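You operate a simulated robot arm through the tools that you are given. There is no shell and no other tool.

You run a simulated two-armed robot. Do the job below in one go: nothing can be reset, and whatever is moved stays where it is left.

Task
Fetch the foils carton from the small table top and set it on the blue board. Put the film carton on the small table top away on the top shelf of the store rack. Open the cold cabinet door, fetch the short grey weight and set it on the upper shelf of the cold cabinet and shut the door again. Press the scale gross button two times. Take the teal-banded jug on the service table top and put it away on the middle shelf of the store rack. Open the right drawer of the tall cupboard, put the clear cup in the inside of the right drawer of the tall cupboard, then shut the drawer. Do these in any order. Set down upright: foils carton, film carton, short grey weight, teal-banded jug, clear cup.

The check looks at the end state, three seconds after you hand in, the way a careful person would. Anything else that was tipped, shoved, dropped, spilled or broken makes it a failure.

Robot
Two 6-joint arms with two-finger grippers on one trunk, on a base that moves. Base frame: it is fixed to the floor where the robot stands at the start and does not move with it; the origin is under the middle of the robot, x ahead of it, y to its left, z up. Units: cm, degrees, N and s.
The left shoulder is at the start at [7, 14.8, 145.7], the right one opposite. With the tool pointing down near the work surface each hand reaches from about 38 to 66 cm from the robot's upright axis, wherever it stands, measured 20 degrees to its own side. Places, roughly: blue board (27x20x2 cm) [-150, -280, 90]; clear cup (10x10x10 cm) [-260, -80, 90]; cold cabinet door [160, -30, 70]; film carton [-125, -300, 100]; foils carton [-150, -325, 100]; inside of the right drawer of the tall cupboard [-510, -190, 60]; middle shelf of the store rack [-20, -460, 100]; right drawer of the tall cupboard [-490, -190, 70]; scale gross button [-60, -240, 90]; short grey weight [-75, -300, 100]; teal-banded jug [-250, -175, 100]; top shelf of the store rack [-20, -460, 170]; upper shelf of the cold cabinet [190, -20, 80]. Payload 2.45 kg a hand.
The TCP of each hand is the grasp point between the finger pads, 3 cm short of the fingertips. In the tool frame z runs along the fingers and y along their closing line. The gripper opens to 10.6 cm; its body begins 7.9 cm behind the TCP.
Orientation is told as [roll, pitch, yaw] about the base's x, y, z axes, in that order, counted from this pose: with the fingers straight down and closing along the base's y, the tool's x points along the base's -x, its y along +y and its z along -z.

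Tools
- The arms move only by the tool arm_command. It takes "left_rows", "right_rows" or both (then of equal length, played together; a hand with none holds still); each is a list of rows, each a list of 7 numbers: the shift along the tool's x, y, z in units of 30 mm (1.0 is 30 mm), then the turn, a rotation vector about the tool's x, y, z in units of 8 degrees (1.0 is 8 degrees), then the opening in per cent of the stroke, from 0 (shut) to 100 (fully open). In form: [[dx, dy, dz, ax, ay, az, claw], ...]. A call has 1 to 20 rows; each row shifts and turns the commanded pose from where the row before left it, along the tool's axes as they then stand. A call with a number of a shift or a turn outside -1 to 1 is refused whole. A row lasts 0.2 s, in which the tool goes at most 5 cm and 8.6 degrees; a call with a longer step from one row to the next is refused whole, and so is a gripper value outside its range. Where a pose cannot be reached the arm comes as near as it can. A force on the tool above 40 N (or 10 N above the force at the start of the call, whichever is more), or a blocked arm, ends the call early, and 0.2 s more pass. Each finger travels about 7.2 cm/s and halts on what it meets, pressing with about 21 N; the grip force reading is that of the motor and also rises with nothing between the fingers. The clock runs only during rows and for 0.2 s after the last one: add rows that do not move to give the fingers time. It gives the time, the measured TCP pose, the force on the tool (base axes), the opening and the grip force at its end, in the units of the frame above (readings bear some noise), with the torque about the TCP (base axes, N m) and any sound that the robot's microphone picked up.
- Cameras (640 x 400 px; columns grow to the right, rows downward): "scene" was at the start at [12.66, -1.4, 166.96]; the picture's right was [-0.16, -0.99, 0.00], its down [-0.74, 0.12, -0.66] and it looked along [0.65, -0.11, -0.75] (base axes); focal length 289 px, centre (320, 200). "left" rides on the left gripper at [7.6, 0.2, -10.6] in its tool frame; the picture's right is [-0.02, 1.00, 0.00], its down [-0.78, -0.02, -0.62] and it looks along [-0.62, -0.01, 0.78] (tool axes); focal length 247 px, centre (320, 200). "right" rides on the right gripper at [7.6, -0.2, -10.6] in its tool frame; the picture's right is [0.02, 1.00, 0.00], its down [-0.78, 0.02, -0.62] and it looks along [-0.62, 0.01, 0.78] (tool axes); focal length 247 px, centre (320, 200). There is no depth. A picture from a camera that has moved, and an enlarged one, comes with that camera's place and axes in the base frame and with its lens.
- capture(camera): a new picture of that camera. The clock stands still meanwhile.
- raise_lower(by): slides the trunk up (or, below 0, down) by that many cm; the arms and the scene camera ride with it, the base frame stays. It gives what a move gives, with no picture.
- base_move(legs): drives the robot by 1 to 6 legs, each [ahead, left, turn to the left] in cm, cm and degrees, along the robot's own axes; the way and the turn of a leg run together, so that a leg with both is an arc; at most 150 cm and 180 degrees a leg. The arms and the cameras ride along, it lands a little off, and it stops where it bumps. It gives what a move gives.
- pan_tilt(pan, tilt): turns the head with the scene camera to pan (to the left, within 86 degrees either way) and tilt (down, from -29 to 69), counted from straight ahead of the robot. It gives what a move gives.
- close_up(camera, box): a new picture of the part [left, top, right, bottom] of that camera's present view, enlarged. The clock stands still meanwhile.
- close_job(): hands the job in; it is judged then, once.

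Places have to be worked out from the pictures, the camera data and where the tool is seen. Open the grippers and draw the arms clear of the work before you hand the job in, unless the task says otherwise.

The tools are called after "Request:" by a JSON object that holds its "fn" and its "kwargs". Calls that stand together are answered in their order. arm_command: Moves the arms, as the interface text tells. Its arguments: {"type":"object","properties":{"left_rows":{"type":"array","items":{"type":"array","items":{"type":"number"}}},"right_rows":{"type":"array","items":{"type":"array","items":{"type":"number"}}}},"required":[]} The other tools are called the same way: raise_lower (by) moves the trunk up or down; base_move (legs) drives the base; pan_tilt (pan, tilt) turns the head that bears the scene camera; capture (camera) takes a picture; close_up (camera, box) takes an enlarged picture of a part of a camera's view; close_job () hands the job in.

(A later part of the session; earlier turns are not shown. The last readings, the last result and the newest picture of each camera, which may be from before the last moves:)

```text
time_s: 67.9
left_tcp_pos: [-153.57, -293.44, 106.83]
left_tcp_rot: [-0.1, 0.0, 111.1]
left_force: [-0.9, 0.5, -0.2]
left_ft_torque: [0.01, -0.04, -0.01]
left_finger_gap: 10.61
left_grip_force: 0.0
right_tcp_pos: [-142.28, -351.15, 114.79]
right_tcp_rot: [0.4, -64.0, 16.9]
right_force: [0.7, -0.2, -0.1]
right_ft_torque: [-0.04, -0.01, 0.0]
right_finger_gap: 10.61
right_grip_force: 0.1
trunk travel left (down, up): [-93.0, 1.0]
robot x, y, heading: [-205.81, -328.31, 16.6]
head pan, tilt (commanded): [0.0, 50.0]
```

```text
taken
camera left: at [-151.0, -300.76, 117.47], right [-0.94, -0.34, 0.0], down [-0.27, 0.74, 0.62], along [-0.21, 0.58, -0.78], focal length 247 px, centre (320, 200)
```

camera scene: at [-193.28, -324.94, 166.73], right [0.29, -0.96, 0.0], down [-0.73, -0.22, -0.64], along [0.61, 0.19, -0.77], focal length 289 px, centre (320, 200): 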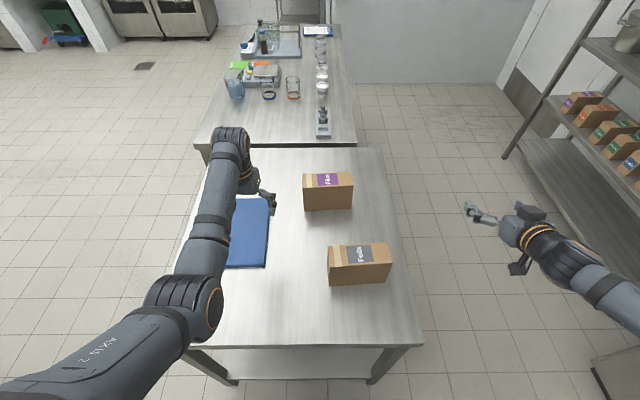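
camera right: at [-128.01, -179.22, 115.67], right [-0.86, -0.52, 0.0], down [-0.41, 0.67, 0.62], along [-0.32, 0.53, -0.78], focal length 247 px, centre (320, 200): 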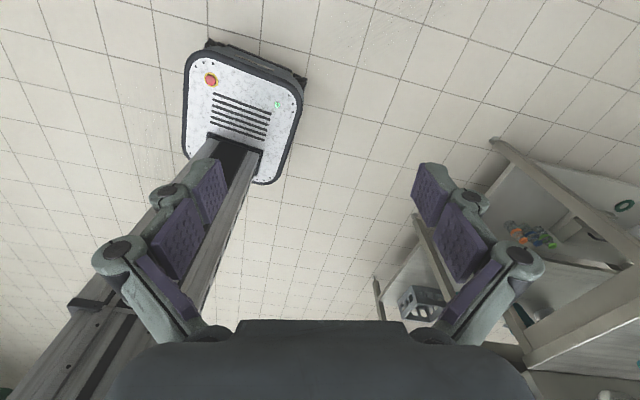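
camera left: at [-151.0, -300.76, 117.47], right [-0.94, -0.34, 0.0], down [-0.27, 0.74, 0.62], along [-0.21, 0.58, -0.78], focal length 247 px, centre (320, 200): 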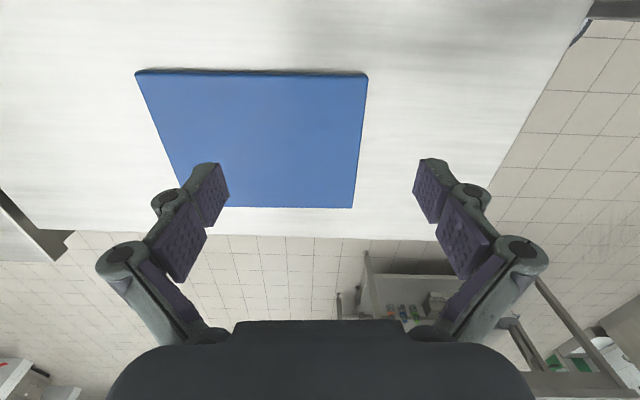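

The board corners agree at z=85.2. I move the left hand across to above the Foils carton at the same height (tips at z≈104, carton top ≈96).

Request:
{"fn": "arm_command", "kwargs": {"left_rows": [[0.96, 0.327, 0, 0, 0, 0, 100], [0.96, 0.327, 0, 0, 0, 0, 100], [0.96, 0.327, 0, 0, 0, 0, 100], [0.96, 0.327, 0, 0, 0, 0, 100], [0.96, 0.327, 0, 0, 0, 0, 100], [0.96, 0.327, 0, 0, 0, 0, 100], [0.96, 0.327, 0, 0, 0, 0, 100], [0.96, 0.327, 0, 0, 0, 0, 100], [0.96, 0.327, 0, 0, 0, 0, 100], [0.96, 0.327, 0, 0, 0, 0, 100]]}}

Request:
{"fn": "capture", "kwargs": {"camera": "left"}}

Request:
{"fn": "capture", "kwargs": {"camera": "scene"}}

```text
time_s: 70.1
left_tcp_pos: [-146.77, -314.43, 103.9]
left_tcp_rot: [-0.2, 0.1, 110.9]
left_force: [0.3, -0.8, 0.2]
left_ft_torque: [-0.01, 0.04, 0.01]
left_finger_gap: 10.61
left_grip_force: 0.1
left hand out of reach, approached as far as the arm can: row 6, 7, 8, 9, 10
right_tcp_pos: [-142.19, -351.43, 114.74]
right_tcp_rot: [0.6, -64.0, 16.6]
right_force: [0.1, -0.5, -0.5]
right_ft_torque: [-0.01, 0.02, 0.01]
right_finger_gap: 10.58
right_grip_force: 0.1
trunk travel left (down, up): [-93.0, 1.0]
robot x, y, heading: [-205.99, -328.56, 16.5]
head pan, tilt (commanded): [0.0, 50.0]
```

```text
taken
camera left: at [-144.3, -321.57, 114.62], right [-0.94, -0.34, 0.0], down [-0.26, 0.74, 0.62], along [-0.21, 0.58, -0.78], focal length 247 px, centre (320, 200)
```

left: 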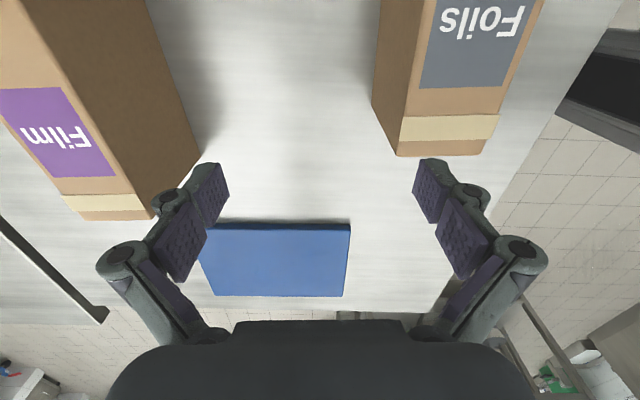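

```text
taken
camera scene: at [-193.34, -325.23, 166.74], right [0.29, -0.96, 0.0], down [-0.73, -0.22, -0.64], along [0.61, 0.19, -0.77], focal length 289 px, centre (320, 200)
```

scene: 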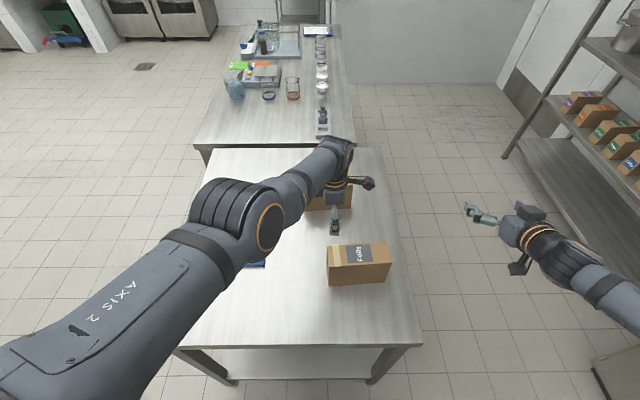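

The left arm cannot fold across to Foils. I'll use the right hand for it and shift the base to reach the board. Left hand backs off; right hand goes to straight-down beside the table.

Request:
{"fn": "arm_command", "kwargs": {"left_rows": [[-0.96, -0.327, 0, 0, 0, 0, 100], [-0.96, -0.327, 0, 0, 0, 0, 100], [-0.96, -0.327, 0, 0, 0, 0, 100], [-0.96, -0.327, 0, 0, 0, 0, 100], [-0.96, -0.327, 0, 0, 0, 0, 100], [-0.96, -0.327, 0, 0, 0, 0, 100], [-0.96, -0.327, 0, 0, 0, 0, 100], [-0.96, -0.327, 0, 0, 0, 0, 100], [-0.96, -0.327, 0, 0, 0, 0, 100], [-0.96, -0.327, 0, 0, 0, 0, 100], [0, 0, 0, 0, 0, 0, 100], [0, 0, 0, 0, 0, 0, 100]], "right_rows": [[0.75, 0, 0.365, 0, 0, 0, 100], [0.75, 0, 0.365, 0, 0, 0, 100], [0.75, 0, 0.365, 0, 0, 0, 100], [0.75, 0, 0.365, 0, 0, 0, 100], [0, 0, 0, 0, 1, 0, 100], [0, 0, 0, 0, 1, 0, 100], [0, 0, 0, 0, 1, 0, 100], [0, 0, 0, 0, 1, 0, 100], [0, 0, 0, 0, 1, 0, 100], [0, 0, 0, 0, 1, 0, 100], [0, 0, 0, 0, 1, 0, 100], [0, 0, 0, 0, 1, 0, 100]]}}

```text
time_s: 72.7
left_tcp_pos: [-150.26, -284.48, 104.49]
left_tcp_rot: [0.0, 0.0, 111.0]
left_force: [-0.1, 0.5, -0.1]
left_ft_torque: [0.0, 0.06, 0.01]
left_finger_gap: 10.6
left_grip_force: 0.0
left hand out of reach, approached as far as the arm can: row 1, 3, 7, 8, 9, 10
right_tcp_pos: [-142.26, -350.97, 104.76]
right_tcp_rot: [0.2, 0.3, 17.2]
right_force: [0.2, 0.0, -0.1]
right_ft_torque: [-0.04, -0.03, -0.02]
right_finger_gap: 10.64
right_grip_force: 0.1
trunk travel left (down, up): [-93.0, 1.0]
robot x, y, heading: [-205.59, -328.04, 17.1]
head pan, tilt (commanded): [0.0, 50.0]
```

The right hand is tool-down beside the table. I yaw it by −86° so its fingers close across Foils' narrow side and slide it over the carton, while the left hand backs off toward front-left.

Request:
{"fn": "arm_command", "kwargs": {"left_rows": [[-0.36, 0.37, 0, 0, 0, 0, 100], [-0.36, 0.37, 0, 0, 0, 0, 100], [-0.36, 0.37, 0, 0, 0, 0, 100], [-0.36, 0.37, 0, 0, 0, 0, 100], [-0.36, 0.37, 0, 0, 0, 0, 100], [-0.36, 0.37, 0, 0, 0, 0, 100], [-0.36, 0.37, 0, 0, 0, 0, 100], [-0.36, 0.37, 0, 0, 0, 0, 100], [-0.36, 0.37, 0, 0, 0, 0, 100], [-0.36, 0.37, 0, 0, 0, 0, 100], [0, 0, 0, 0, 0, 0, 100], [0, 0, 0, 0, 0, 0, 100], [0, 0, 0, 0, 0, 0, 100], [0, 0, 0, 0, 0, 0, 100], [0, 0, 0, 0, 0, 0, 100], [0, 0, 0, 0, 0, 0, 100], [0, 0, 0, 0, 0, 0, 100], [0, 0, 0, 0, 0, 0, 100]], "right_rows": [[0, 0, 0, 0, 0, 1, 100], [0, 0, 0, 0, 0, 1, 100], [0, 0, 0, 0, 0, 1, 100], [0, 0, 0, 0, 0, 1, 100], [0, 0, 0, 0, 0, 1, 100], [0, 0, 0, 0, 0, 1, 100], [0, 0, 0, 0, 0, 1, 100], [0, 0, 0, 0, 0, 1, 100], [0, 0, 0, 0, 0, 1, 100], [0, 0, 0, 0, 0, 1, 100], [0, 0, 0, 0, 0, 0.78, 100], [0.967, 0.01, 0, 0, 0, 0, 100], [0.967, 0.01, 0, 0, 0, 0, 100], [0.967, 0.01, 0, 0, 0, 0, 100], [0.967, 0.01, 0, 0, 0, 0, 100], [0.967, 0.01, 0, 0, 0, 0, 100], [0.967, 0.01, 0, 0, 0, 0, 100], [0.967, 0.01, 0, 0, 0, 0, 100]]}}

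Request:
{"fn": "capture", "kwargs": {"camera": "right"}}

Request:
{"fn": "capture", "kwargs": {"camera": "scene"}}

```text
time_s: 76.5
left_tcp_pos: [-164.52, -278.3, 104.51]
left_tcp_rot: [0.0, 0.1, 110.8]
left_force: [0.6, -0.3, 0.1]
left_ft_torque: [-0.01, 0.01, -0.03]
left_finger_gap: 10.58
left_grip_force: 0.1
right_tcp_pos: [-149.37, -331.91, 104.91]
right_tcp_rot: [0.1, 0.1, -69.1]
right_force: [-0.5, 0.2, 0.2]
right_ft_torque: [-0.01, -0.02, -0.01]
right_finger_gap: 10.59
right_grip_force: 0.1
trunk travel left (down, up): [-93.0, 1.0]
robot x, y, heading: [-205.5, -328.44, 16.6]
head pan, tilt (commanded): [0.0, 50.0]
```

```text
taken
camera right: at [-152.26, -324.75, 115.52], right [0.93, 0.38, 0.0], down [0.3, -0.73, 0.62], along [0.23, -0.57, -0.78], focal length 247 px, centre (320, 200)
```

right: 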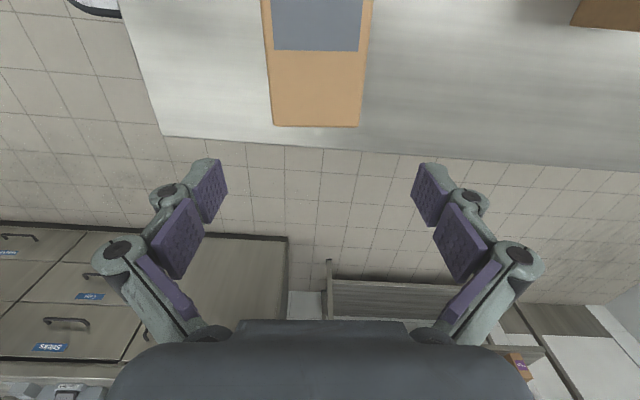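

```text
taken
camera scene: at [-193.52, -324.73, 166.75], right [0.29, -0.96, 0.0], down [-0.73, -0.22, -0.64], along [0.62, 0.18, -0.77], focal length 289 px, centre (320, 200)
```

scene: 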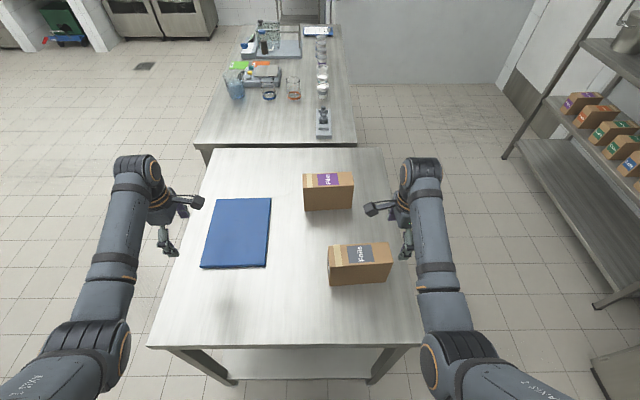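

The carton's near end shows square and centred between the right fingers (offset ≈0.3 cm). I slide 8.6 cm to the carton's middle and descend to z≈91.

Request:
{"fn": "arm_command", "kwargs": {"right_rows": [[0.957, -0.03, 0, 0, 0, 0, 100], [0.957, -0.03, 0, 0, 0, 0, 100], [0.957, -0.03, 0, 0, 0, 0, 100], [0, 0, 0.92, 0, 0, 0, 100], [0, 0, 0.92, 0, 0, 0, 100], [0, 0, 0.92, 0, 0, 0, 100], [0, 0, 0.92, 0, 0, 0, 100], [0, 0, 0.92, 0, 0, 0, 100]]}}

Request:
{"fn": "capture", "kwargs": {"camera": "right"}}

Request:
{"fn": "close_up", "kwargs": {"camera": "scene", "box": [270, 150, 450, 300]}}

```text
time_s: 78.3
left_tcp_pos: [-164.67, -278.31, 104.56]
left_tcp_rot: [0.0, 0.1, 110.9]
left_force: [0.0, 0.6, 0.4]
left_ft_torque: [0.0, 0.0, 0.04]
left_finger_gap: 10.63
left_grip_force: 0.0
right_tcp_pos: [-152.6, -324.36, 90.98]
right_tcp_rot: [0.0, -0.1, -69.3]
right_force: [0.2, -0.3, 0.5]
right_ft_torque: [0.0, 0.0, -0.01]
right_finger_gap: 10.61
right_grip_force: 0.1
trunk travel left (down, up): [-93.0, 1.0]
robot x, y, heading: [-205.66, -328.43, 16.5]
head pan, tilt (commanded): [0.0, 50.0]
```

```text
taken
camera right: at [-155.47, -317.15, 101.67], right [0.93, 0.38, 0.0], down [0.29, -0.73, 0.62], along [0.23, -0.58, -0.78], focal length 247 px, centre (320, 200)
```

right: 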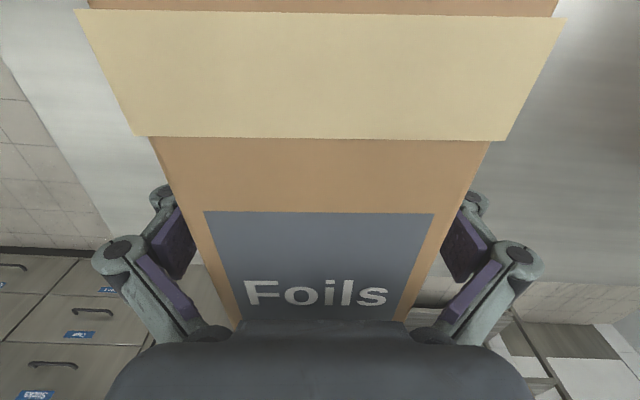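

```text
2.67 times, centred on (360, 225) of scene
camera zoom: at [-193.45, -324.84, 166.75], right [0.29, -0.96, 0.0], down [-0.73, -0.22, -0.64], along [0.62, 0.19, -0.77], focal length 770 px, centre (213, 133)
```

zoom: 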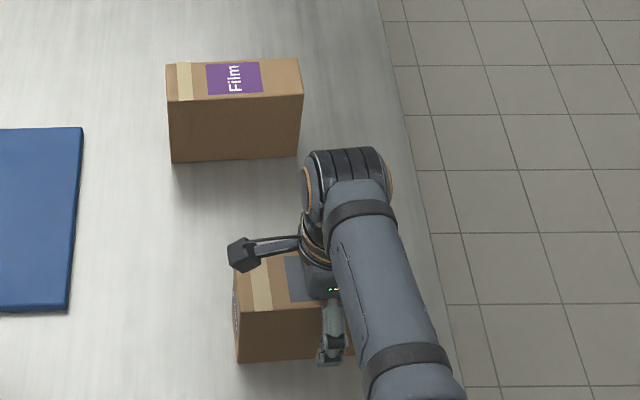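

The carton is between the right fingers. I close the gripper.

Request:
{"fn": "arm_command", "kwargs": {"right_rows": [[0, 0, 0, 0, 0, 0, 0], [0, 0, 0, 0, 0, 0, 0], [0, 0, 0, 0, 0, 0, 0], [0, 0, 0, 0, 0, 0, 0], [0, 0, 0, 0, 0, 0, 0]]}}

```text
time_s: 79.5
left_tcp_pos: [-164.7, -278.48, 104.68]
left_tcp_rot: [0.0, 0.0, 110.9]
left_force: [-0.5, -1.0, -0.1]
left_ft_torque: [-0.01, -0.04, -0.02]
left_finger_gap: 10.59
left_grip_force: 0.0
right_tcp_pos: [-152.59, -324.35, 91.21]
right_tcp_rot: [0.1, -0.1, -69.2]
right_force: [2.4, 0.3, 13.3]
right_ft_torque: [0.04, 0.19, -0.02]
right_finger_gap: 7.77
right_grip_force: 21.0
trunk travel left (down, up): [-93.0, 1.0]
robot x, y, heading: [-205.36, -328.64, 17.1]
head pan, tilt (commanded): [0.0, 50.0]
```

Gripped (gap 7.8 cm, 21 N). I lift 2 cm slowly and check the forces.

Request:
{"fn": "arm_command", "kwargs": {"right_rows": [[0, 0, -0.33, 0, 0, 0, 0], [0, 0, -0.33, 0, 0, 0, 0], [0, 0, 0, 0, 0, 0, 0]]}}

Request:
{"fn": "close_up", "kwargs": {"camera": "scene", "box": [270, 150, 450, 300]}}

```text
time_s: 80.3
left_tcp_pos: [-164.51, -278.42, 104.58]
left_tcp_rot: [0.0, -0.1, 110.9]
left_force: [0.1, -0.8, 0.0]
left_ft_torque: [0.01, 0.0, -0.01]
left_finger_gap: 10.62
left_grip_force: 0.1
right_tcp_pos: [-151.86, -324.89, 93.37]
right_tcp_rot: [0.5, -0.7, -69.4]
right_force: [0.1, 0.3, -2.5]
right_ft_torque: [-0.01, 0.02, 0.0]
right_finger_gap: 6.73
right_grip_force: 21.6
trunk travel left (down, up): [-93.0, 1.0]
robot x, y, heading: [-205.38, -328.68, 17.0]
head pan, tilt (commanded): [0.0, 50.0]
```

```text
2.67 times, centred on (360, 225) of scene
camera zoom: at [-193.42, -324.91, 166.74], right [0.29, -0.96, 0.0], down [-0.73, -0.22, -0.64], along [0.61, 0.19, -0.77], focal length 770 px, centre (213, 133)
```

zoom: 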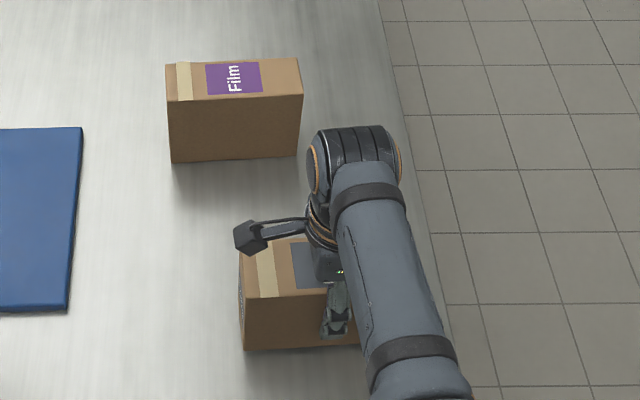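

Foils is held (−2.5 N, about 0.25 kg). I lift 4 cm more, then strafe the base 39.6 cm left to bring it beside the board.

Request:
{"fn": "arm_command", "kwargs": {"right_rows": [[0, 0, -0.5, 0, 0, 0, 0], [0, 0, -0.5, 0, 0, 0, 0], [0, 0, -0.35, 0, 0, 0, 0], [0, 0, 0, 0, 0, 0, 0]]}}

Request:
{"fn": "base_move", "kwargs": {"legs": [[0, 39.6, 0]]}}

Request:
{"fn": "capture", "kwargs": {"camera": "scene"}}

```text
time_s: 81.5
left_tcp_pos: [-164.6, -278.48, 104.58]
left_tcp_rot: [0.0, 0.0, 110.8]
left_force: [0.0, 0.8, -0.3]
left_ft_torque: [0.02, -0.04, -0.03]
left_finger_gap: 10.62
left_grip_force: 0.0
right_tcp_pos: [-150.86, -326.11, 97.78]
right_tcp_rot: [1.0, -2.1, -69.9]
right_force: [0.2, -0.3, -2.5]
right_ft_torque: [-0.02, -0.03, 0.01]
right_finger_gap: 6.66
right_grip_force: 20.9
trunk travel left (down, up): [-93.0, 1.0]
robot x, y, heading: [-205.93, -328.59, 17.0]
head pan, tilt (commanded): [0.0, 50.0]
stopped in row 4 (right hand): the arm was blocked; the commanded pose is now the measured one
```

```text
time_s: 84.0
left_tcp_pos: [-176.04, -240.96, 104.67]
left_tcp_rot: [0.1, -0.2, 111.0]
left_force: [-0.1, -0.7, -0.3]
left_ft_torque: [-0.02, 0.0, 0.0]
left_finger_gap: 10.6
left_grip_force: 0.0
right_tcp_pos: [-162.31, -288.6, 97.67]
right_tcp_rot: [1.0, -2.1, -69.7]
right_force: [0.6, -0.2, -3.2]
right_ft_torque: [0.0, 0.01, -0.04]
right_finger_gap: 6.61
right_grip_force: 21.7
trunk travel left (down, up): [-93.0, 1.0]
robot x, y, heading: [-217.14, -290.85, 16.8]
head pan, tilt (commanded): [0.0, 50.0]
```

```text
taken
camera scene: at [-204.72, -287.54, 166.75], right [0.29, -0.96, 0.0], down [-0.73, -0.22, -0.64], along [0.61, 0.19, -0.77], focal length 289 px, centre (320, 200)
```

scene: 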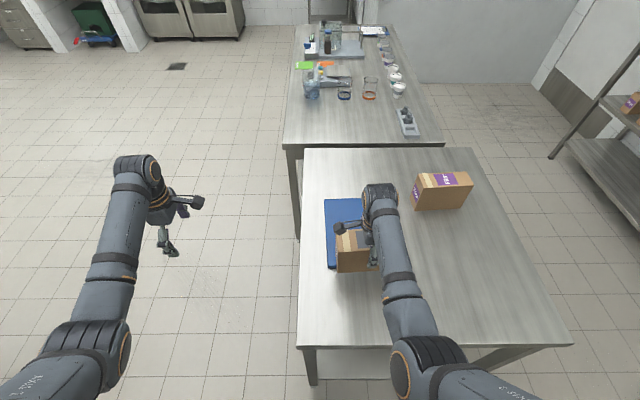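

The carton now hangs beside/over the board's near edge at z bottom ≈89. I zoom in to check its place against the board.

Request:
{"fn": "close_up", "kwargs": {"camera": "scene", "box": [300, 170, 460, 290]}}

Request:
{"fn": "capture", "kwargs": {"camera": "right"}}

```text
3.33 times, centred on (380, 230) of scene
camera zoom: at [-204.72, -287.54, 166.75], right [0.29, -0.96, 0.0], down [-0.73, -0.22, -0.64], along [0.61, 0.19, -0.77], focal length 962 px, centre (120, 100)
```

zoom: 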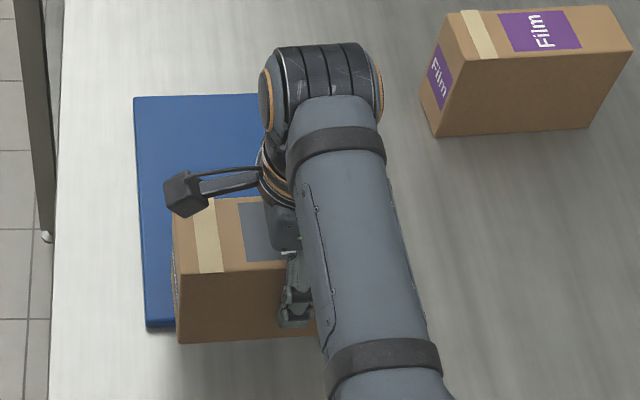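

```text
taken
camera right: at [-165.25, -281.17, 108.0], right [0.93, 0.37, 0.02], down [0.27, -0.71, 0.65], along [0.25, -0.6, -0.76], focal length 247 px, centre (320, 200)
```

right: 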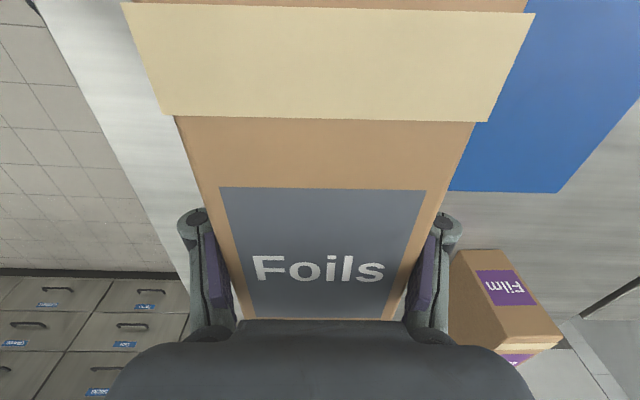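

The carton centre needs to go about 9 cm ahead and 1.6 cm left to sit fully on the board. I move it there, leveling the hand, and lower to just above the board.

Request:
{"fn": "arm_command", "kwargs": {"right_rows": [[0.0875, 0.757, 0, 0.03, 0.065, 0, 0], [0.0875, 0.757, 0, 0.03, 0.065, 0, 0], [0.0875, 0.757, 0, 0.03, 0.065, 0, 0], [0.0875, 0.757, 0, 0.03, 0.065, 0, 0], [0, 0, 0.4, 0, 0, 0, 0], [0, 0, 0.4, 0, 0, 0, 0], [0, 0, 0.3, 0, 0, 0, 0]]}}

Request:
{"fn": "close_up", "kwargs": {"camera": "scene", "box": [300, 170, 460, 290]}}

Request:
{"fn": "capture", "kwargs": {"camera": "right"}}

```text
time_s: 85.5
left_tcp_pos: [-175.9, -240.84, 104.52]
left_tcp_rot: [0.0, 0.0, 110.9]
left_force: [0.0, 0.7, -0.3]
left_ft_torque: [0.02, 0.0, 0.03]
left_finger_gap: 10.6
left_grip_force: 0.1
right_tcp_pos: [-154.81, -284.79, 95.02]
right_tcp_rot: [-0.1, -0.1, -69.8]
right_force: [0.1, -0.6, -2.1]
right_ft_torque: [-0.03, 0.01, -0.01]
right_finger_gap: 6.6
right_grip_force: 21.4
right hand out of reach, approached as far as the arm can: row 6, 7
trunk travel left (down, up): [-93.0, 1.0]
robot x, y, heading: [-216.54, -291.01, 17.0]
head pan, tilt (commanded): [0.0, 50.0]
```

```text
3.33 times, centred on (380, 230) of scene
camera zoom: at [-204.74, -287.31, 166.74], right [0.29, -0.96, 0.0], down [-0.73, -0.22, -0.64], along [0.61, 0.19, -0.77], focal length 962 px, centre (120, 100)
```

zoom: 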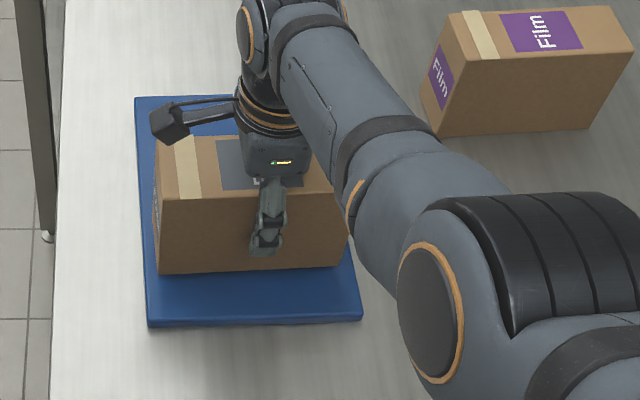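

```text
taken
camera right: at [-157.44, -277.77, 105.51], right [0.93, 0.37, 0.0], down [0.29, -0.73, 0.62], along [0.23, -0.58, -0.78], focal length 247 px, centre (320, 200)
```

right: 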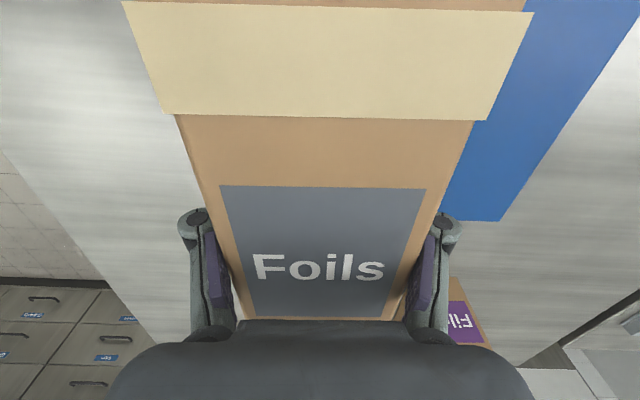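

The carton is over the middle of the board but the arm is at its full downward reach; I lower it with the trunk by 1.6 cm and read the force.

Request:
{"fn": "raise_lower", "kwargs": {"by": -1.6}}

Request:
{"fn": "close_up", "kwargs": {"camera": "scene", "box": [300, 170, 460, 290]}}

```text
time_s: 86.2
left_tcp_pos: [-176.07, -240.82, 103.1]
left_tcp_rot: [-0.1, 0.1, 111.0]
left_force: [0.1, -0.1, 0.5]
left_ft_torque: [0.02, 0.01, 0.0]
left_finger_gap: 10.58
left_grip_force: 0.1
right_tcp_pos: [-154.74, -284.94, 93.63]
right_tcp_rot: [0.3, -0.1, -69.8]
right_force: [-1.2, 1.3, 13.5]
right_ft_torque: [-0.4, 0.52, -0.12]
right_finger_gap: 6.57
right_grip_force: 20.8
trunk travel left (down, up): [-91.4, 2.6]
robot x, y, heading: [-217.17, -291.39, 16.8]
head pan, tilt (commanded): [0.0, 50.0]
```

```text
3.33 times, centred on (380, 230) of scene
camera zoom: at [-205.03, -287.36, 165.18], right [0.29, -0.96, 0.0], down [-0.73, -0.22, -0.64], along [0.62, 0.19, -0.77], focal length 962 px, centre (120, 100)
```

zoom: 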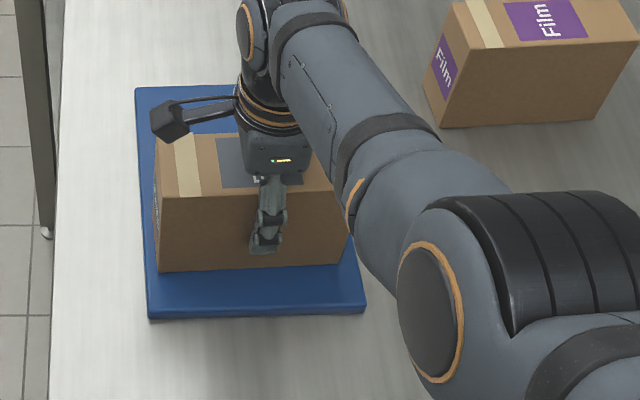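

It touches the board (+13.5 N). I open the gripper.

Request:
{"fn": "arm_command", "kwargs": {"right_rows": [[0, 0, 0, 0, 0, 0, 75], [0, 0, 0, 0, 0, 0, 90], [0, 0, 0, 0, 0, 0, 100], [0, 0, 0, 0, 0, 0, 100], [0, 0, 0, 0, 0, 0, 100]]}}

Request:
{"fn": "capture", "kwargs": {"camera": "right"}}

```text
time_s: 87.4
left_tcp_pos: [-176.0, -240.7, 103.1]
left_tcp_rot: [0.0, -0.1, 111.1]
left_force: [0.2, 0.3, 0.3]
left_ft_torque: [0.0, -0.02, 0.0]
left_finger_gap: 10.62
left_grip_force: 0.0
right_tcp_pos: [-154.79, -285.03, 93.46]
right_tcp_rot: [0.0, -0.2, -69.8]
right_force: [-0.7, 0.1, -0.3]
right_ft_torque: [0.03, -0.03, 0.03]
right_finger_gap: 10.6
right_grip_force: 0.1
trunk travel left (down, up): [-91.4, 2.6]
robot x, y, heading: [-216.56, -291.04, 16.7]
head pan, tilt (commanded): [0.0, 50.0]
```

```text
taken
camera right: at [-157.51, -277.79, 103.97], right [0.93, 0.37, 0.0], down [0.29, -0.73, 0.62], along [0.23, -0.58, -0.78], focal length 247 px, centre (320, 200)
```

right: 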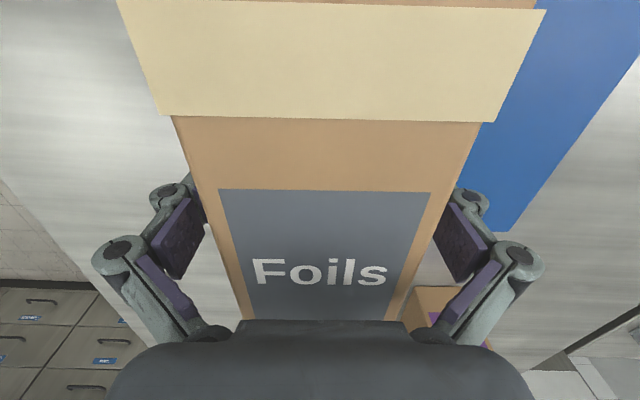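

Released and free. I lift the hand straight up with trunk and arm.

Request:
{"fn": "raise_lower", "kwargs": {"by": 2.5}}

Request:
{"fn": "arm_command", "kwargs": {"right_rows": [[0, 0, -0.7, 0, 0, 0, 100], [0, 0, -0.7, 0, 0, 0, 100], [0, 0, -0.7, 0, 0, 0, 100], [0, 0, -0.7, 0, 0, 0, 100], [0, 0, -0.4, 0, 0, 0, 100]]}}

Request:
{"fn": "capture", "kwargs": {"camera": "scene"}}

```text
time_s: 88.1
left_tcp_pos: [-176.02, -240.71, 105.46]
left_tcp_rot: [0.1, 0.0, 111.1]
left_force: [-0.4, 0.9, 0.4]
left_ft_torque: [-0.01, 0.01, -0.01]
left_finger_gap: 10.62
left_grip_force: 0.1
right_tcp_pos: [-154.81, -284.95, 95.85]
right_tcp_rot: [0.0, 0.0, -69.7]
right_force: [-0.4, -1.1, -0.2]
right_ft_torque: [0.05, -0.01, 0.0]
right_finger_gap: 10.63
right_grip_force: 0.1
trunk travel left (down, up): [-93.9, 0.1]
robot x, y, heading: [-217.2, -290.82, 17.0]
head pan, tilt (commanded): [0.0, 50.0]
```

```text
time_s: 89.3
left_tcp_pos: [-176.04, -240.78, 105.44]
left_tcp_rot: [0.0, 0.0, 111.0]
left_force: [0.0, 1.0, 0.1]
left_ft_torque: [0.0, 0.02, -0.03]
left_finger_gap: 10.6
left_grip_force: 0.0
right_tcp_pos: [-154.91, -284.99, 105.57]
right_tcp_rot: [0.1, -0.1, -69.8]
right_force: [-0.5, 0.2, -0.1]
right_ft_torque: [0.0, 0.02, 0.02]
right_finger_gap: 10.6
right_grip_force: 0.1
trunk travel left (down, up): [-93.9, 0.1]
robot x, y, heading: [-216.75, -290.66, 17.2]
head pan, tilt (commanded): [0.0, 50.0]
```

```text
taken
camera scene: at [-204.89, -287.35, 167.65], right [0.29, -0.96, 0.0], down [-0.73, -0.22, -0.64], along [0.62, 0.19, -0.77], focal length 289 px, centre (320, 200)
```

scene: 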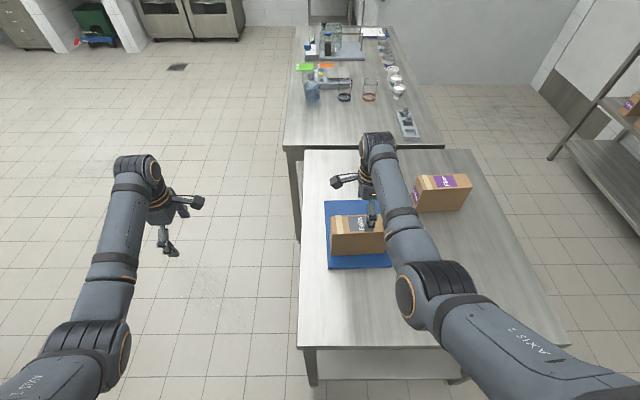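

Foils stands upright on the board. Next is Film, from the table's back side. I back off 25 cm, turn both hands to normal yaw and bring them to the tilted carry pose.

Request:
{"fn": "base_move", "kwargs": {"legs": [[-25, 0, 0]]}}

Request:
{"fn": "arm_command", "kwargs": {"left_rows": [[0, 0, 0, 0, 0, 1, 100], [0, 0, 0, 0, 0, 1, 100], [0, 0, 0, 0, 0, 1, 100], [0, 0, 0, 0, 0, 1, 100], [0, 0, 0, 0, 0, 1, 100], [0, 0, 0, 0, 0, 1, 100], [0, 0, 0, 0, 0, 1, 100], [0, 0, 0, 0, 0, 1, 100], [0, 0, 0, 0, 0, 1, 100], [0, 0, 0, 0, 0, 1, 100], [0, 0, 0, 0, 0, 1, 100], [0, 0, 0, 0, 0, 0.75, 100], [0, -0.58, 0, 0, -1, 0, 100], [0, -0.58, 0, 0, -1, 0, 100], [-0.138, -0.58, -0.48, 0, -1, 0, 100], [-0.203, -0.58, -0.457, 0, -1, 0, 100], [-0.265, -0.58, -0.424, 0, -1, 0, 100], [-0.321, -0.58, -0.383, 0, -1, 0, 100], [-0.372, -0.58, -0.335, 0, -1, 0, 100], [-0.415, -0.58, -0.28, 0, -1, 0, 100]], "right_rows": [[0, 0, 0, 0, 0, -1, 100], [0, 0, 0, 0, 0, -1, 100], [0, 0, 0, 0, 0, -1, 100], [0, 0, 0, 0, 0, -1, 100], [0, 0, 0, 0, 0, -1, 100], [0, 0, 0, 0, 0, -1, 100], [0, 0, 0, 0, 0, -1, 100], [0, 0, 0, 0, 0, -1, 100], [0, 0, 0, 0, 0, -1, 100], [0, 0, 0, 0, 0, -1, 100], [0, 0, 0, 0, 0, -0.85, 100], [0, 0, 0, 0, 0, 0, 100], [0, -0.32, 0, 0, -1, 0, 100], [0, -0.32, 0, 0, -1, 0, 100], [-0.138, -0.32, -0.48, 0, -1, 0, 100], [-0.203, -0.32, -0.457, 0, -1, 0, 100], [-0.265, -0.32, -0.424, 0, -1, 0, 100], [-0.321, -0.32, -0.383, 0, -1, 0, 100], [-0.372, -0.32, -0.335, 0, -1, 0, 100], [-0.415, -0.32, -0.28, 0, -1, 0, 100]]}}

```text
time_s: 91.1
left_tcp_pos: [-199.5, -247.95, 105.35]
left_tcp_rot: [0.1, 0.0, 111.0]
left_force: [0.2, 0.4, -0.3]
left_ft_torque: [0.04, 0.02, 0.02]
left_finger_gap: 10.61
left_grip_force: 0.0
right_tcp_pos: [-178.36, -292.18, 105.35]
right_tcp_rot: [-0.1, -0.1, -69.8]
right_force: [0.5, -1.2, -0.2]
right_ft_torque: [-0.03, 0.02, -0.01]
right_finger_gap: 10.58
right_grip_force: 0.0
trunk travel left (down, up): [-93.9, 0.1]
robot x, y, heading: [-240.47, -298.3, 16.7]
head pan, tilt (commanded): [0.0, 50.0]
```

```text
time_s: 95.3
left_tcp_pos: [-195.71, -261.66, 114.76]
left_tcp_rot: [0.2, -64.3, 16.7]
left_force: [0.7, 0.0, 0.6]
left_ft_torque: [0.03, 0.05, 0.01]
left_finger_gap: 10.6
left_grip_force: 0.0
right_tcp_pos: [-176.32, -299.81, 114.6]
right_tcp_rot: [0.2, -64.4, 16.8]
right_force: [-0.2, -0.3, 0.3]
right_ft_torque: [0.01, -0.01, 0.03]
right_finger_gap: 10.59
right_grip_force: 0.1
trunk travel left (down, up): [-93.9, 0.1]
robot x, y, heading: [-240.66, -298.08, 16.7]
head pan, tilt (commanded): [0.0, 50.0]
```

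Before fetching Film I test, in free space, whether the left hand can reach top-shelf height (z≈175) in this tilted pose.

Request:
{"fn": "arm_command", "kwargs": {"left_rows": [[-0.899, 0, -0.438, 0, 0, 0, 100], [-0.899, 0, -0.438, 0, 0, 0, 100], [-0.899, 0, -0.438, 0, 0, 0, 100], [-0.899, 0, -0.438, 0, 0, 0, 100], [-0.899, 0, -0.438, 0, 0, 0, 100], [-0.899, 0, -0.438, 0, 0, 0, 100], [-0.899, 0, -0.438, 0, 0, 0, 100], [-0.899, 0, -0.438, 0, 0, 0, 100], [-0.899, 0, -0.438, 0, 0, 0, 100], [-0.899, 0, -0.438, 0, 0, 0, 100], [-0.899, 0, -0.438, 0, 0, 0, 100], [-0.899, 0, -0.438, 0, 0, 0, 100], [-0.899, 0, -0.438, 0, 0, 0, 100], [-0.899, 0, -0.438, 0, 0, 0, 100], [-0.899, 0, -0.438, 0, 0, 0, 100], [-0.899, 0, -0.438, 0, 0, 0, 100], [-0.899, 0, -0.438, 0, 0, 0, 100], [-0.899, 0, -0.438, 0, 0, 0, 100], [-0.899, 0, -0.438, 0, 0, 0, 100], [-0.899, 0, -0.438, 0, 0, 0, 100]]}}

Request:
{"fn": "capture", "kwargs": {"camera": "scene"}}

```text
time_s: 99.5
left_tcp_pos: [-190.29, -259.05, 172.27]
left_tcp_rot: [0.0, -64.2, 16.9]
left_force: [-0.3, 0.4, 0.0]
left_ft_torque: [-0.03, 0.04, 0.0]
left_finger_gap: 10.62
left_grip_force: 0.1
left hand out of reach, approached as far as the arm can: row 13, 14, 15, 16, 17, 18
right_tcp_pos: [-176.39, -299.55, 114.6]
right_tcp_rot: [-0.2, -64.0, 17.1]
right_force: [0.2, 0.8, -0.5]
right_ft_torque: [0.02, 0.01, 0.01]
right_finger_gap: 10.6
right_grip_force: 0.0
trunk travel left (down, up): [-93.9, 0.1]
robot x, y, heading: [-240.77, -298.07, 16.9]
head pan, tilt (commanded): [0.0, 50.0]
```

```text
taken
camera scene: at [-228.66, -294.62, 167.65], right [0.29, -0.96, 0.0], down [-0.73, -0.22, -0.64], along [0.62, 0.19, -0.77], focal length 289 px, centre (320, 200)
```

scene: 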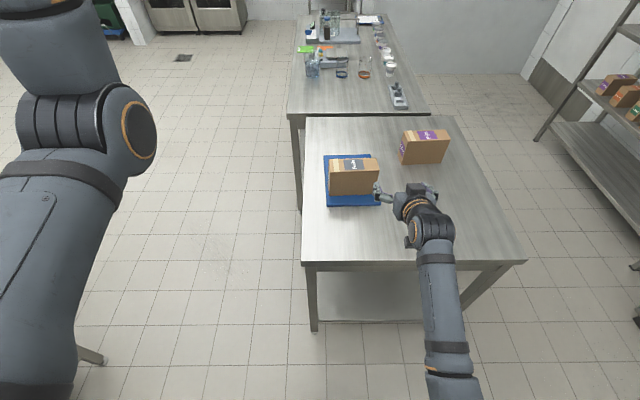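

It reaches z≈172 here (with a small unreachable band in between). I check a bit higher and further ahead: +9 cm up, +6 cm ahead.

Request:
{"fn": "arm_command", "kwargs": {"left_rows": [[-0.899, 0, -0.438, 0, 0, 0, 100], [-0.899, 0, -0.438, 0, 0, 0, 100], [-0.899, 0, -0.438, 0, 0, 0, 100], [-0.438, 0, 0.899, 0, 0, 0, 100], [-0.438, 0, 0.899, 0, 0, 0, 100], [0, 0, 0, 0, 0, 0, 100]]}}

```text
time_s: 100.9
left_tcp_pos: [-184.72, -257.28, 181.23]
left_tcp_rot: [0.0, -64.1, 16.9]
left_force: [0.1, 0.6, 0.0]
left_ft_torque: [0.01, 0.02, -0.02]
left_finger_gap: 10.6
left_grip_force: 0.1
right_tcp_pos: [-176.3, -299.55, 114.45]
right_tcp_rot: [-0.2, -64.2, 17.1]
right_force: [0.1, 0.2, 1.0]
right_ft_torque: [0.0, 0.01, 0.03]
right_finger_gap: 10.61
right_grip_force: 0.3
trunk travel left (down, up): [-93.9, 0.1]
robot x, y, heading: [-240.8, -298.32, 16.9]
head pan, tilt (commanded): [0.0, 50.0]
```

Top-shelf height works (z=181 at 65 cm ahead). I bring the left hand back down to the carry pose.

Request:
{"fn": "arm_command", "kwargs": {"left_rows": [[0.899, 0, 0.438, 0, 0, 0, 100], [0.899, 0, 0.438, 0, 0, 0, 100], [0.899, 0, 0.438, 0, 0, 0, 100], [0.899, 0, 0.438, 0, 0, 0, 100], [0.899, 0, 0.438, 0, 0, 0, 100], [0.899, 0, 0.438, 0, 0, 0, 100], [0.899, 0, 0.438, 0, 0, 0, 100], [0.899, 0, 0.438, 0, 0, 0, 100], [0.899, 0, 0.438, 0, 0, 0, 100], [0.899, 0, 0.438, 0, 0, 0, 100], [0.899, 0, 0.438, 0, 0, 0, 100], [0.899, 0, 0.438, 0, 0, 0, 100], [0.899, 0, 0.438, 0, 0, 0, 100], [0.899, 0, 0.438, 0, 0, 0, 100], [0.899, 0, 0.438, 0, 0, 0, 100], [0.899, 0, 0.438, 0, 0, 0, 100], [0.899, 0, 0.438, 0, 0, 0, 100], [0.899, 0, 0.438, 0, 0, 0, 100], [0.899, 0, 0.438, 0, 0, 0, 100], [0.899, 0, 0.438, 0, 0, 0, 100]]}}

```text
time_s: 105.1
left_tcp_pos: [-184.76, -257.34, 121.02]
left_tcp_rot: [-0.1, -64.0, 17.1]
left_force: [0.2, 0.6, -0.1]
left_ft_torque: [0.02, -0.04, -0.02]
left_finger_gap: 10.61
left_grip_force: 0.1
right_tcp_pos: [-176.38, -299.46, 114.51]
right_tcp_rot: [-0.2, -64.1, 17.2]
right_force: [0.2, -0.4, 0.8]
right_ft_torque: [0.01, 0.02, 0.04]
right_finger_gap: 10.58
right_grip_force: 0.1
trunk travel left (down, up): [-93.9, 0.1]
robot x, y, heading: [-240.94, -298.39, 16.9]
head pan, tilt (commanded): [0.0, 50.0]
```

Now I drive around to the table's back: strafe right 111, ahead 127, and turn left 90° to face the table from behind, with hands above everything.

Request:
{"fn": "base_move", "kwargs": {"legs": [[0, -111, 0], [127, 0, 0]]}}

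Request:
{"fn": "capture", "kwargs": {"camera": "scene"}}

```text
time_s: 116.8
left_tcp_pos: [-30.83, -326.95, 121.21]
left_tcp_rot: [-0.1, -64.0, 17.1]
left_force: [0.1, 0.9, 0.3]
left_ft_torque: [0.0, 0.03, -0.03]
left_finger_gap: 10.6
left_grip_force: 0.1
right_tcp_pos: [-22.56, -368.94, 114.51]
right_tcp_rot: [-0.2, -64.0, 17.2]
right_force: [-0.6, 0.7, 0.4]
right_ft_torque: [0.0, 0.0, 0.0]
right_finger_gap: 10.62
right_grip_force: 0.1
trunk travel left (down, up): [-93.9, 0.1]
robot x, y, heading: [-87.08, -367.61, 17.0]
head pan, tilt (commanded): [0.0, 50.0]
```

```text
taken
camera scene: at [-74.83, -364.11, 167.66], right [0.29, -0.96, 0.0], down [-0.73, -0.22, -0.64], along [0.62, 0.19, -0.77], focal length 289 px, centre (320, 200)
```

scene: 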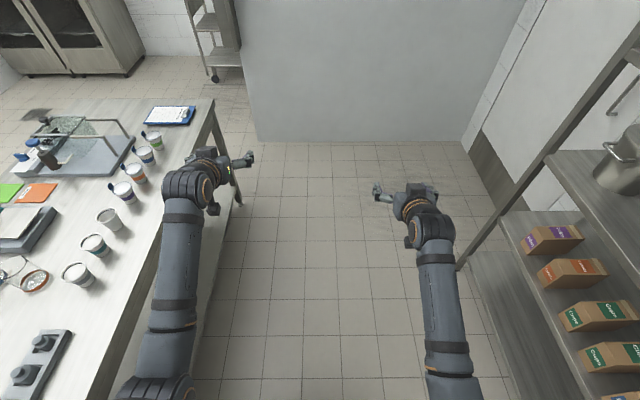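

I'm in the lane between table and rack, with the weight holder visible at lower left. I turn left 90° to face the tables' back side.

Request:
{"fn": "base_move", "kwargs": {"legs": [[0, 0, 90]]}}

Request:
{"fn": "capture", "kwargs": {"camera": "scene"}}

```text
time_s: 121.0
left_tcp_pos: [-128.16, -312.37, 121.12]
left_tcp_rot: [0.1, -63.9, 107.9]
left_force: [0.3, -0.3, 1.0]
left_ft_torque: [0.0, -0.02, 0.01]
left_finger_gap: 10.6
left_grip_force: 0.0
right_tcp_pos: [-86.24, -303.36, 114.49]
right_tcp_rot: [-0.3, -64.0, 107.9]
right_force: [0.8, -0.3, 0.0]
right_ft_torque: [0.0, -0.02, -0.01]
right_finger_gap: 10.61
right_grip_force: 0.1
trunk travel left (down, up): [-93.9, 0.1]
robot x, y, heading: [-86.83, -367.6, 107.7]
head pan, tilt (commanded): [0.0, 50.0]
```

```text
taken
camera scene: at [-90.75, -355.66, 167.65], right [0.95, 0.3, 0.0], down [0.23, -0.73, -0.64], along [-0.19, 0.61, -0.77], focal length 289 px, centre (320, 200)
```

scene: 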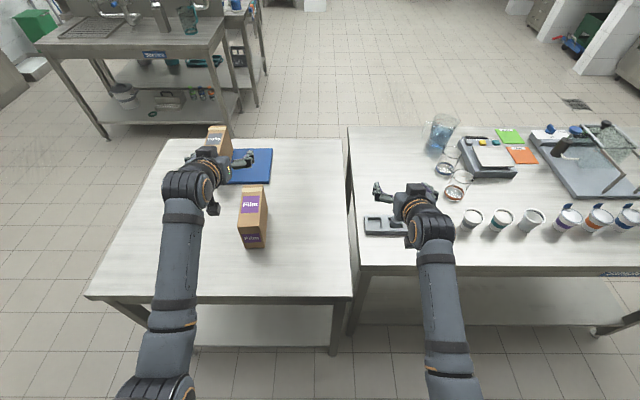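

Film is just right of the left hand, the weight holder is under the right hand. I zoom in on both.

Request:
{"fn": "close_up", "kwargs": {"camera": "scene", "box": [190, 130, 350, 260]}}

Request:
{"fn": "close_up", "kwargs": {"camera": "scene", "box": [340, 140, 500, 260]}}

Request:
{"fn": "capture", "kwargs": {"camera": "right"}}

Request:
{"fn": "capture", "kwargs": {"camera": "left"}}

```text
3.08 times, centred on (270, 195) of scene
camera zoom: at [-90.75, -355.66, 167.65], right [0.95, 0.3, 0.0], down [0.23, -0.73, -0.64], along [-0.19, 0.61, -0.77], focal length 888 px, centre (474, 215)
```

zoom: 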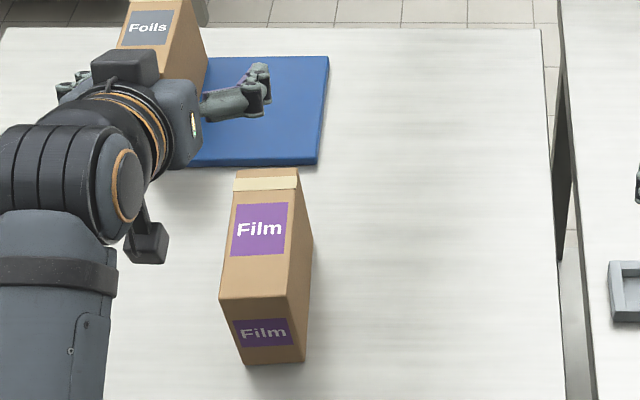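

```text
3.33 times, centred on (420, 200) of scene
camera zoom: at [-90.75, -355.66, 167.65], right [0.95, 0.3, 0.0], down [0.23, -0.73, -0.64], along [-0.19, 0.61, -0.77], focal length 962 px, centre (-13, 200)
```

zoom: 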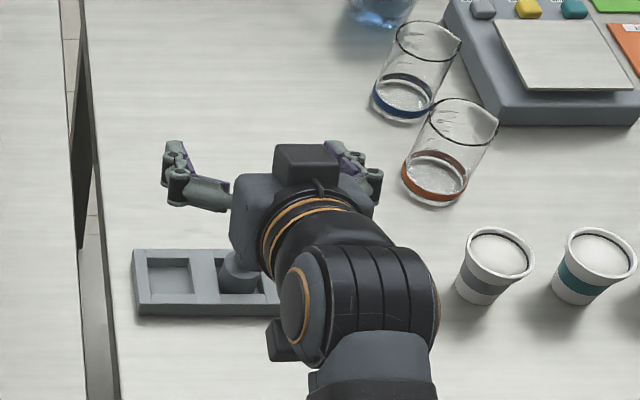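

```text
taken
camera right: at [-82.08, -315.53, 112.2], right [-0.95, -0.31, -0.02], down [0.05, -0.21, 0.98], along [-0.31, 0.93, 0.22], focal length 247 px, centre (320, 200)
```

right: 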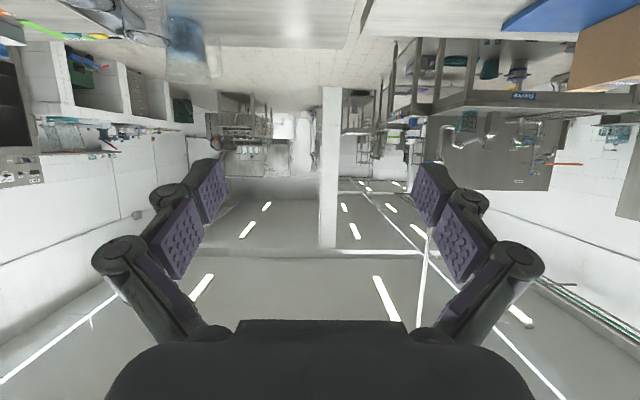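

```text
taken
camera left: at [-124.46, -324.63, 119.04], right [-0.96, -0.3, 0.02], down [0.08, -0.2, 0.98], along [-0.28, 0.93, 0.22], focal length 247 px, centre (320, 200)
```

left: 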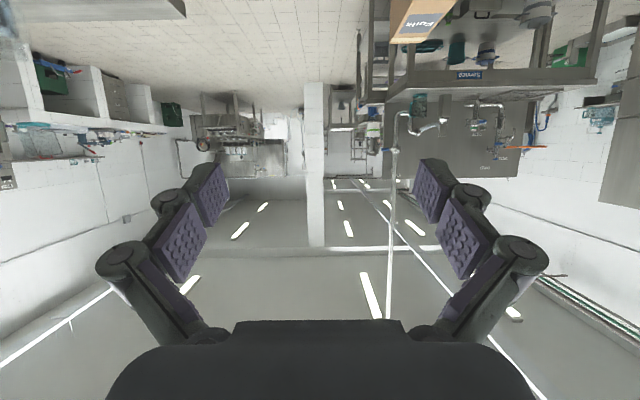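

Film's near face is centred ≈22 cm left, directly below/ahead of the left hand; its long axis is turned ≈3.5° from my heading. I move 8 cm closer, draw the left hand back and align its yaw, and pull the right hand back to reveal the weights.

Request:
{"fn": "base_move", "kwargs": {"legs": [[8, 0, 0]]}}

Request:
{"fn": "arm_command", "kwargs": {"left_rows": [[0.11, 0, -0.225, -0.1, 0, -0.05, 100], [0.219, 0, -0.45, -0.1, 0, -0.05, 100], [0.219, 0, -0.45, -0.1, 0, -0.05, 100], [0.219, 0, -0.45, -0.09, 0, -0.042, 100], [0.219, 0, -0.45, 0, 0, 0, 100], [0.219, 0, -0.45, 0, 0, 0, 100], [0.219, 0, -0.45, 0, 0, 0, 100], [0.219, 0, -0.45, 0, 0, 0, 100], [0.219, 0, -0.45, 0, 0, 0, 100]], "right_rows": [[-0.2, -0.5, -0.9, 0, 0, 0, 100], [-0.2, -0.5, -0.9, 0, 0, 0, 100], [-0.2, -0.5, -0.9, 0, 0, 0, 100], [-0.2, -0.5, -0.9, 0, 0, 0, 100], [0, -0.5, 0, 0, 0, 0, 100], [0, -0.5, 0, 0, 0, 0, 100], [0, 0, 0, 0, 0, 0, 100], [0, 0, 0, 0, 0, 0, 100], [0, 0, 0, 0, 0, 0, 100]]}}

Request:
{"fn": "capture", "kwargs": {"camera": "scene"}}

```text
time_s: 122.1
left_tcp_pos: [-130.48, -305.33, 121.54]
left_tcp_rot: [-0.1, -64.3, 107.8]
left_force: [1.1, -0.4, 0.3]
left_ft_torque: [0.03, 0.01, 0.0]
left_finger_gap: 10.6
left_grip_force: 0.1
right_tcp_pos: [-88.45, -296.31, 114.79]
right_tcp_rot: [-0.2, -64.2, 107.9]
right_force: [0.7, 0.0, -0.8]
right_ft_torque: [0.01, -0.01, -0.01]
right_finger_gap: 10.6
right_grip_force: 0.1
trunk travel left (down, up): [-93.9, 0.1]
robot x, y, heading: [-88.87, -359.88, 107.6]
head pan, tilt (commanded): [0.0, 50.0]
```

```text
time_s: 124.1
left_tcp_pos: [-126.15, -316.85, 121.09]
left_tcp_rot: [-0.1, -64.0, 111.3]
left_force: [-0.6, -0.1, 0.8]
left_ft_torque: [-0.03, 0.02, 0.01]
left_finger_gap: 10.61
left_grip_force: 0.1
right_tcp_pos: [-77.48, -301.32, 121.2]
right_tcp_rot: [-0.1, -64.1, 107.9]
right_force: [0.3, -0.2, 0.3]
right_ft_torque: [0.01, 0.02, -0.01]
right_finger_gap: 10.61
right_grip_force: 0.0
trunk travel left (down, up): [-93.9, 0.1]
robot x, y, heading: [-89.47, -359.93, 107.6]
head pan, tilt (commanded): [0.0, 50.0]
```

```text
taken
camera scene: at [-93.1, -348.16, 167.66], right [0.95, 0.3, 0.0], down [0.23, -0.73, -0.64], along [-0.2, 0.61, -0.77], focal length 289 px, centre (320, 200)
```

scene: 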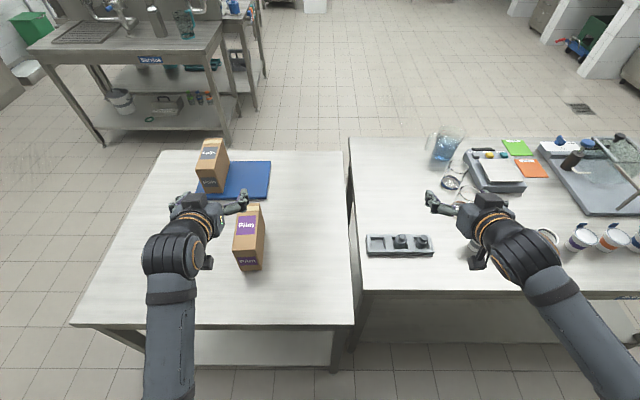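

Request:
{"fn": "close_up", "kwargs": {"camera": "scene", "box": [150, 170, 310, 290]}}

Request:
{"fn": "close_up", "kwargs": {"camera": "scene", "box": [345, 200, 465, 275]}}

```text
3.33 times, centred on (230, 230) of scene
camera zoom: at [-93.1, -348.16, 167.66], right [0.95, 0.3, 0.0], down [0.23, -0.73, -0.64], along [-0.2, 0.61, -0.77], focal length 962 px, centre (620, 100)
```

zoom: 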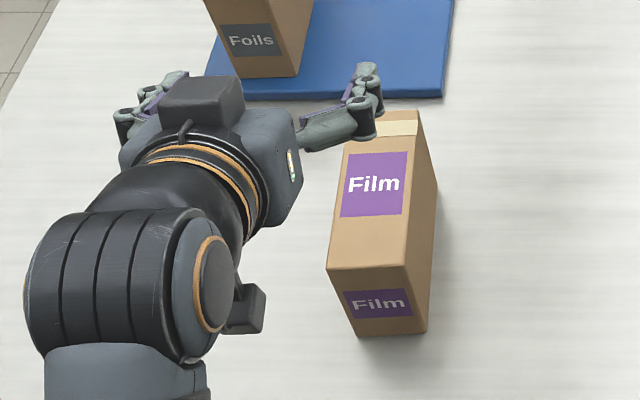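

```text
5.33 times, centred on (405, 238) of scene
camera zoom: at [-93.1, -348.16, 167.66], right [0.95, 0.3, 0.0], down [0.23, -0.73, -0.64], along [-0.2, 0.61, -0.77], focal length 1539 px, centre (-133, 0)
```

zoom: 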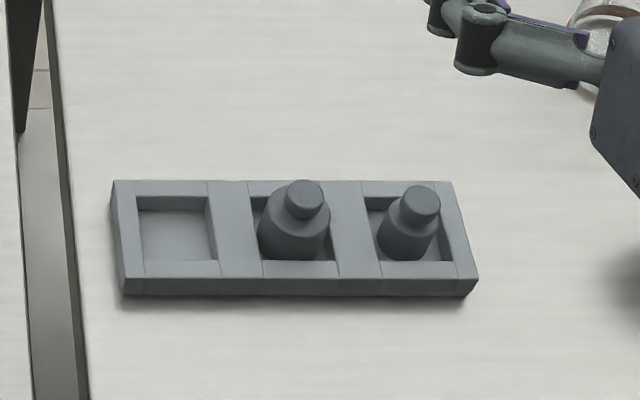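

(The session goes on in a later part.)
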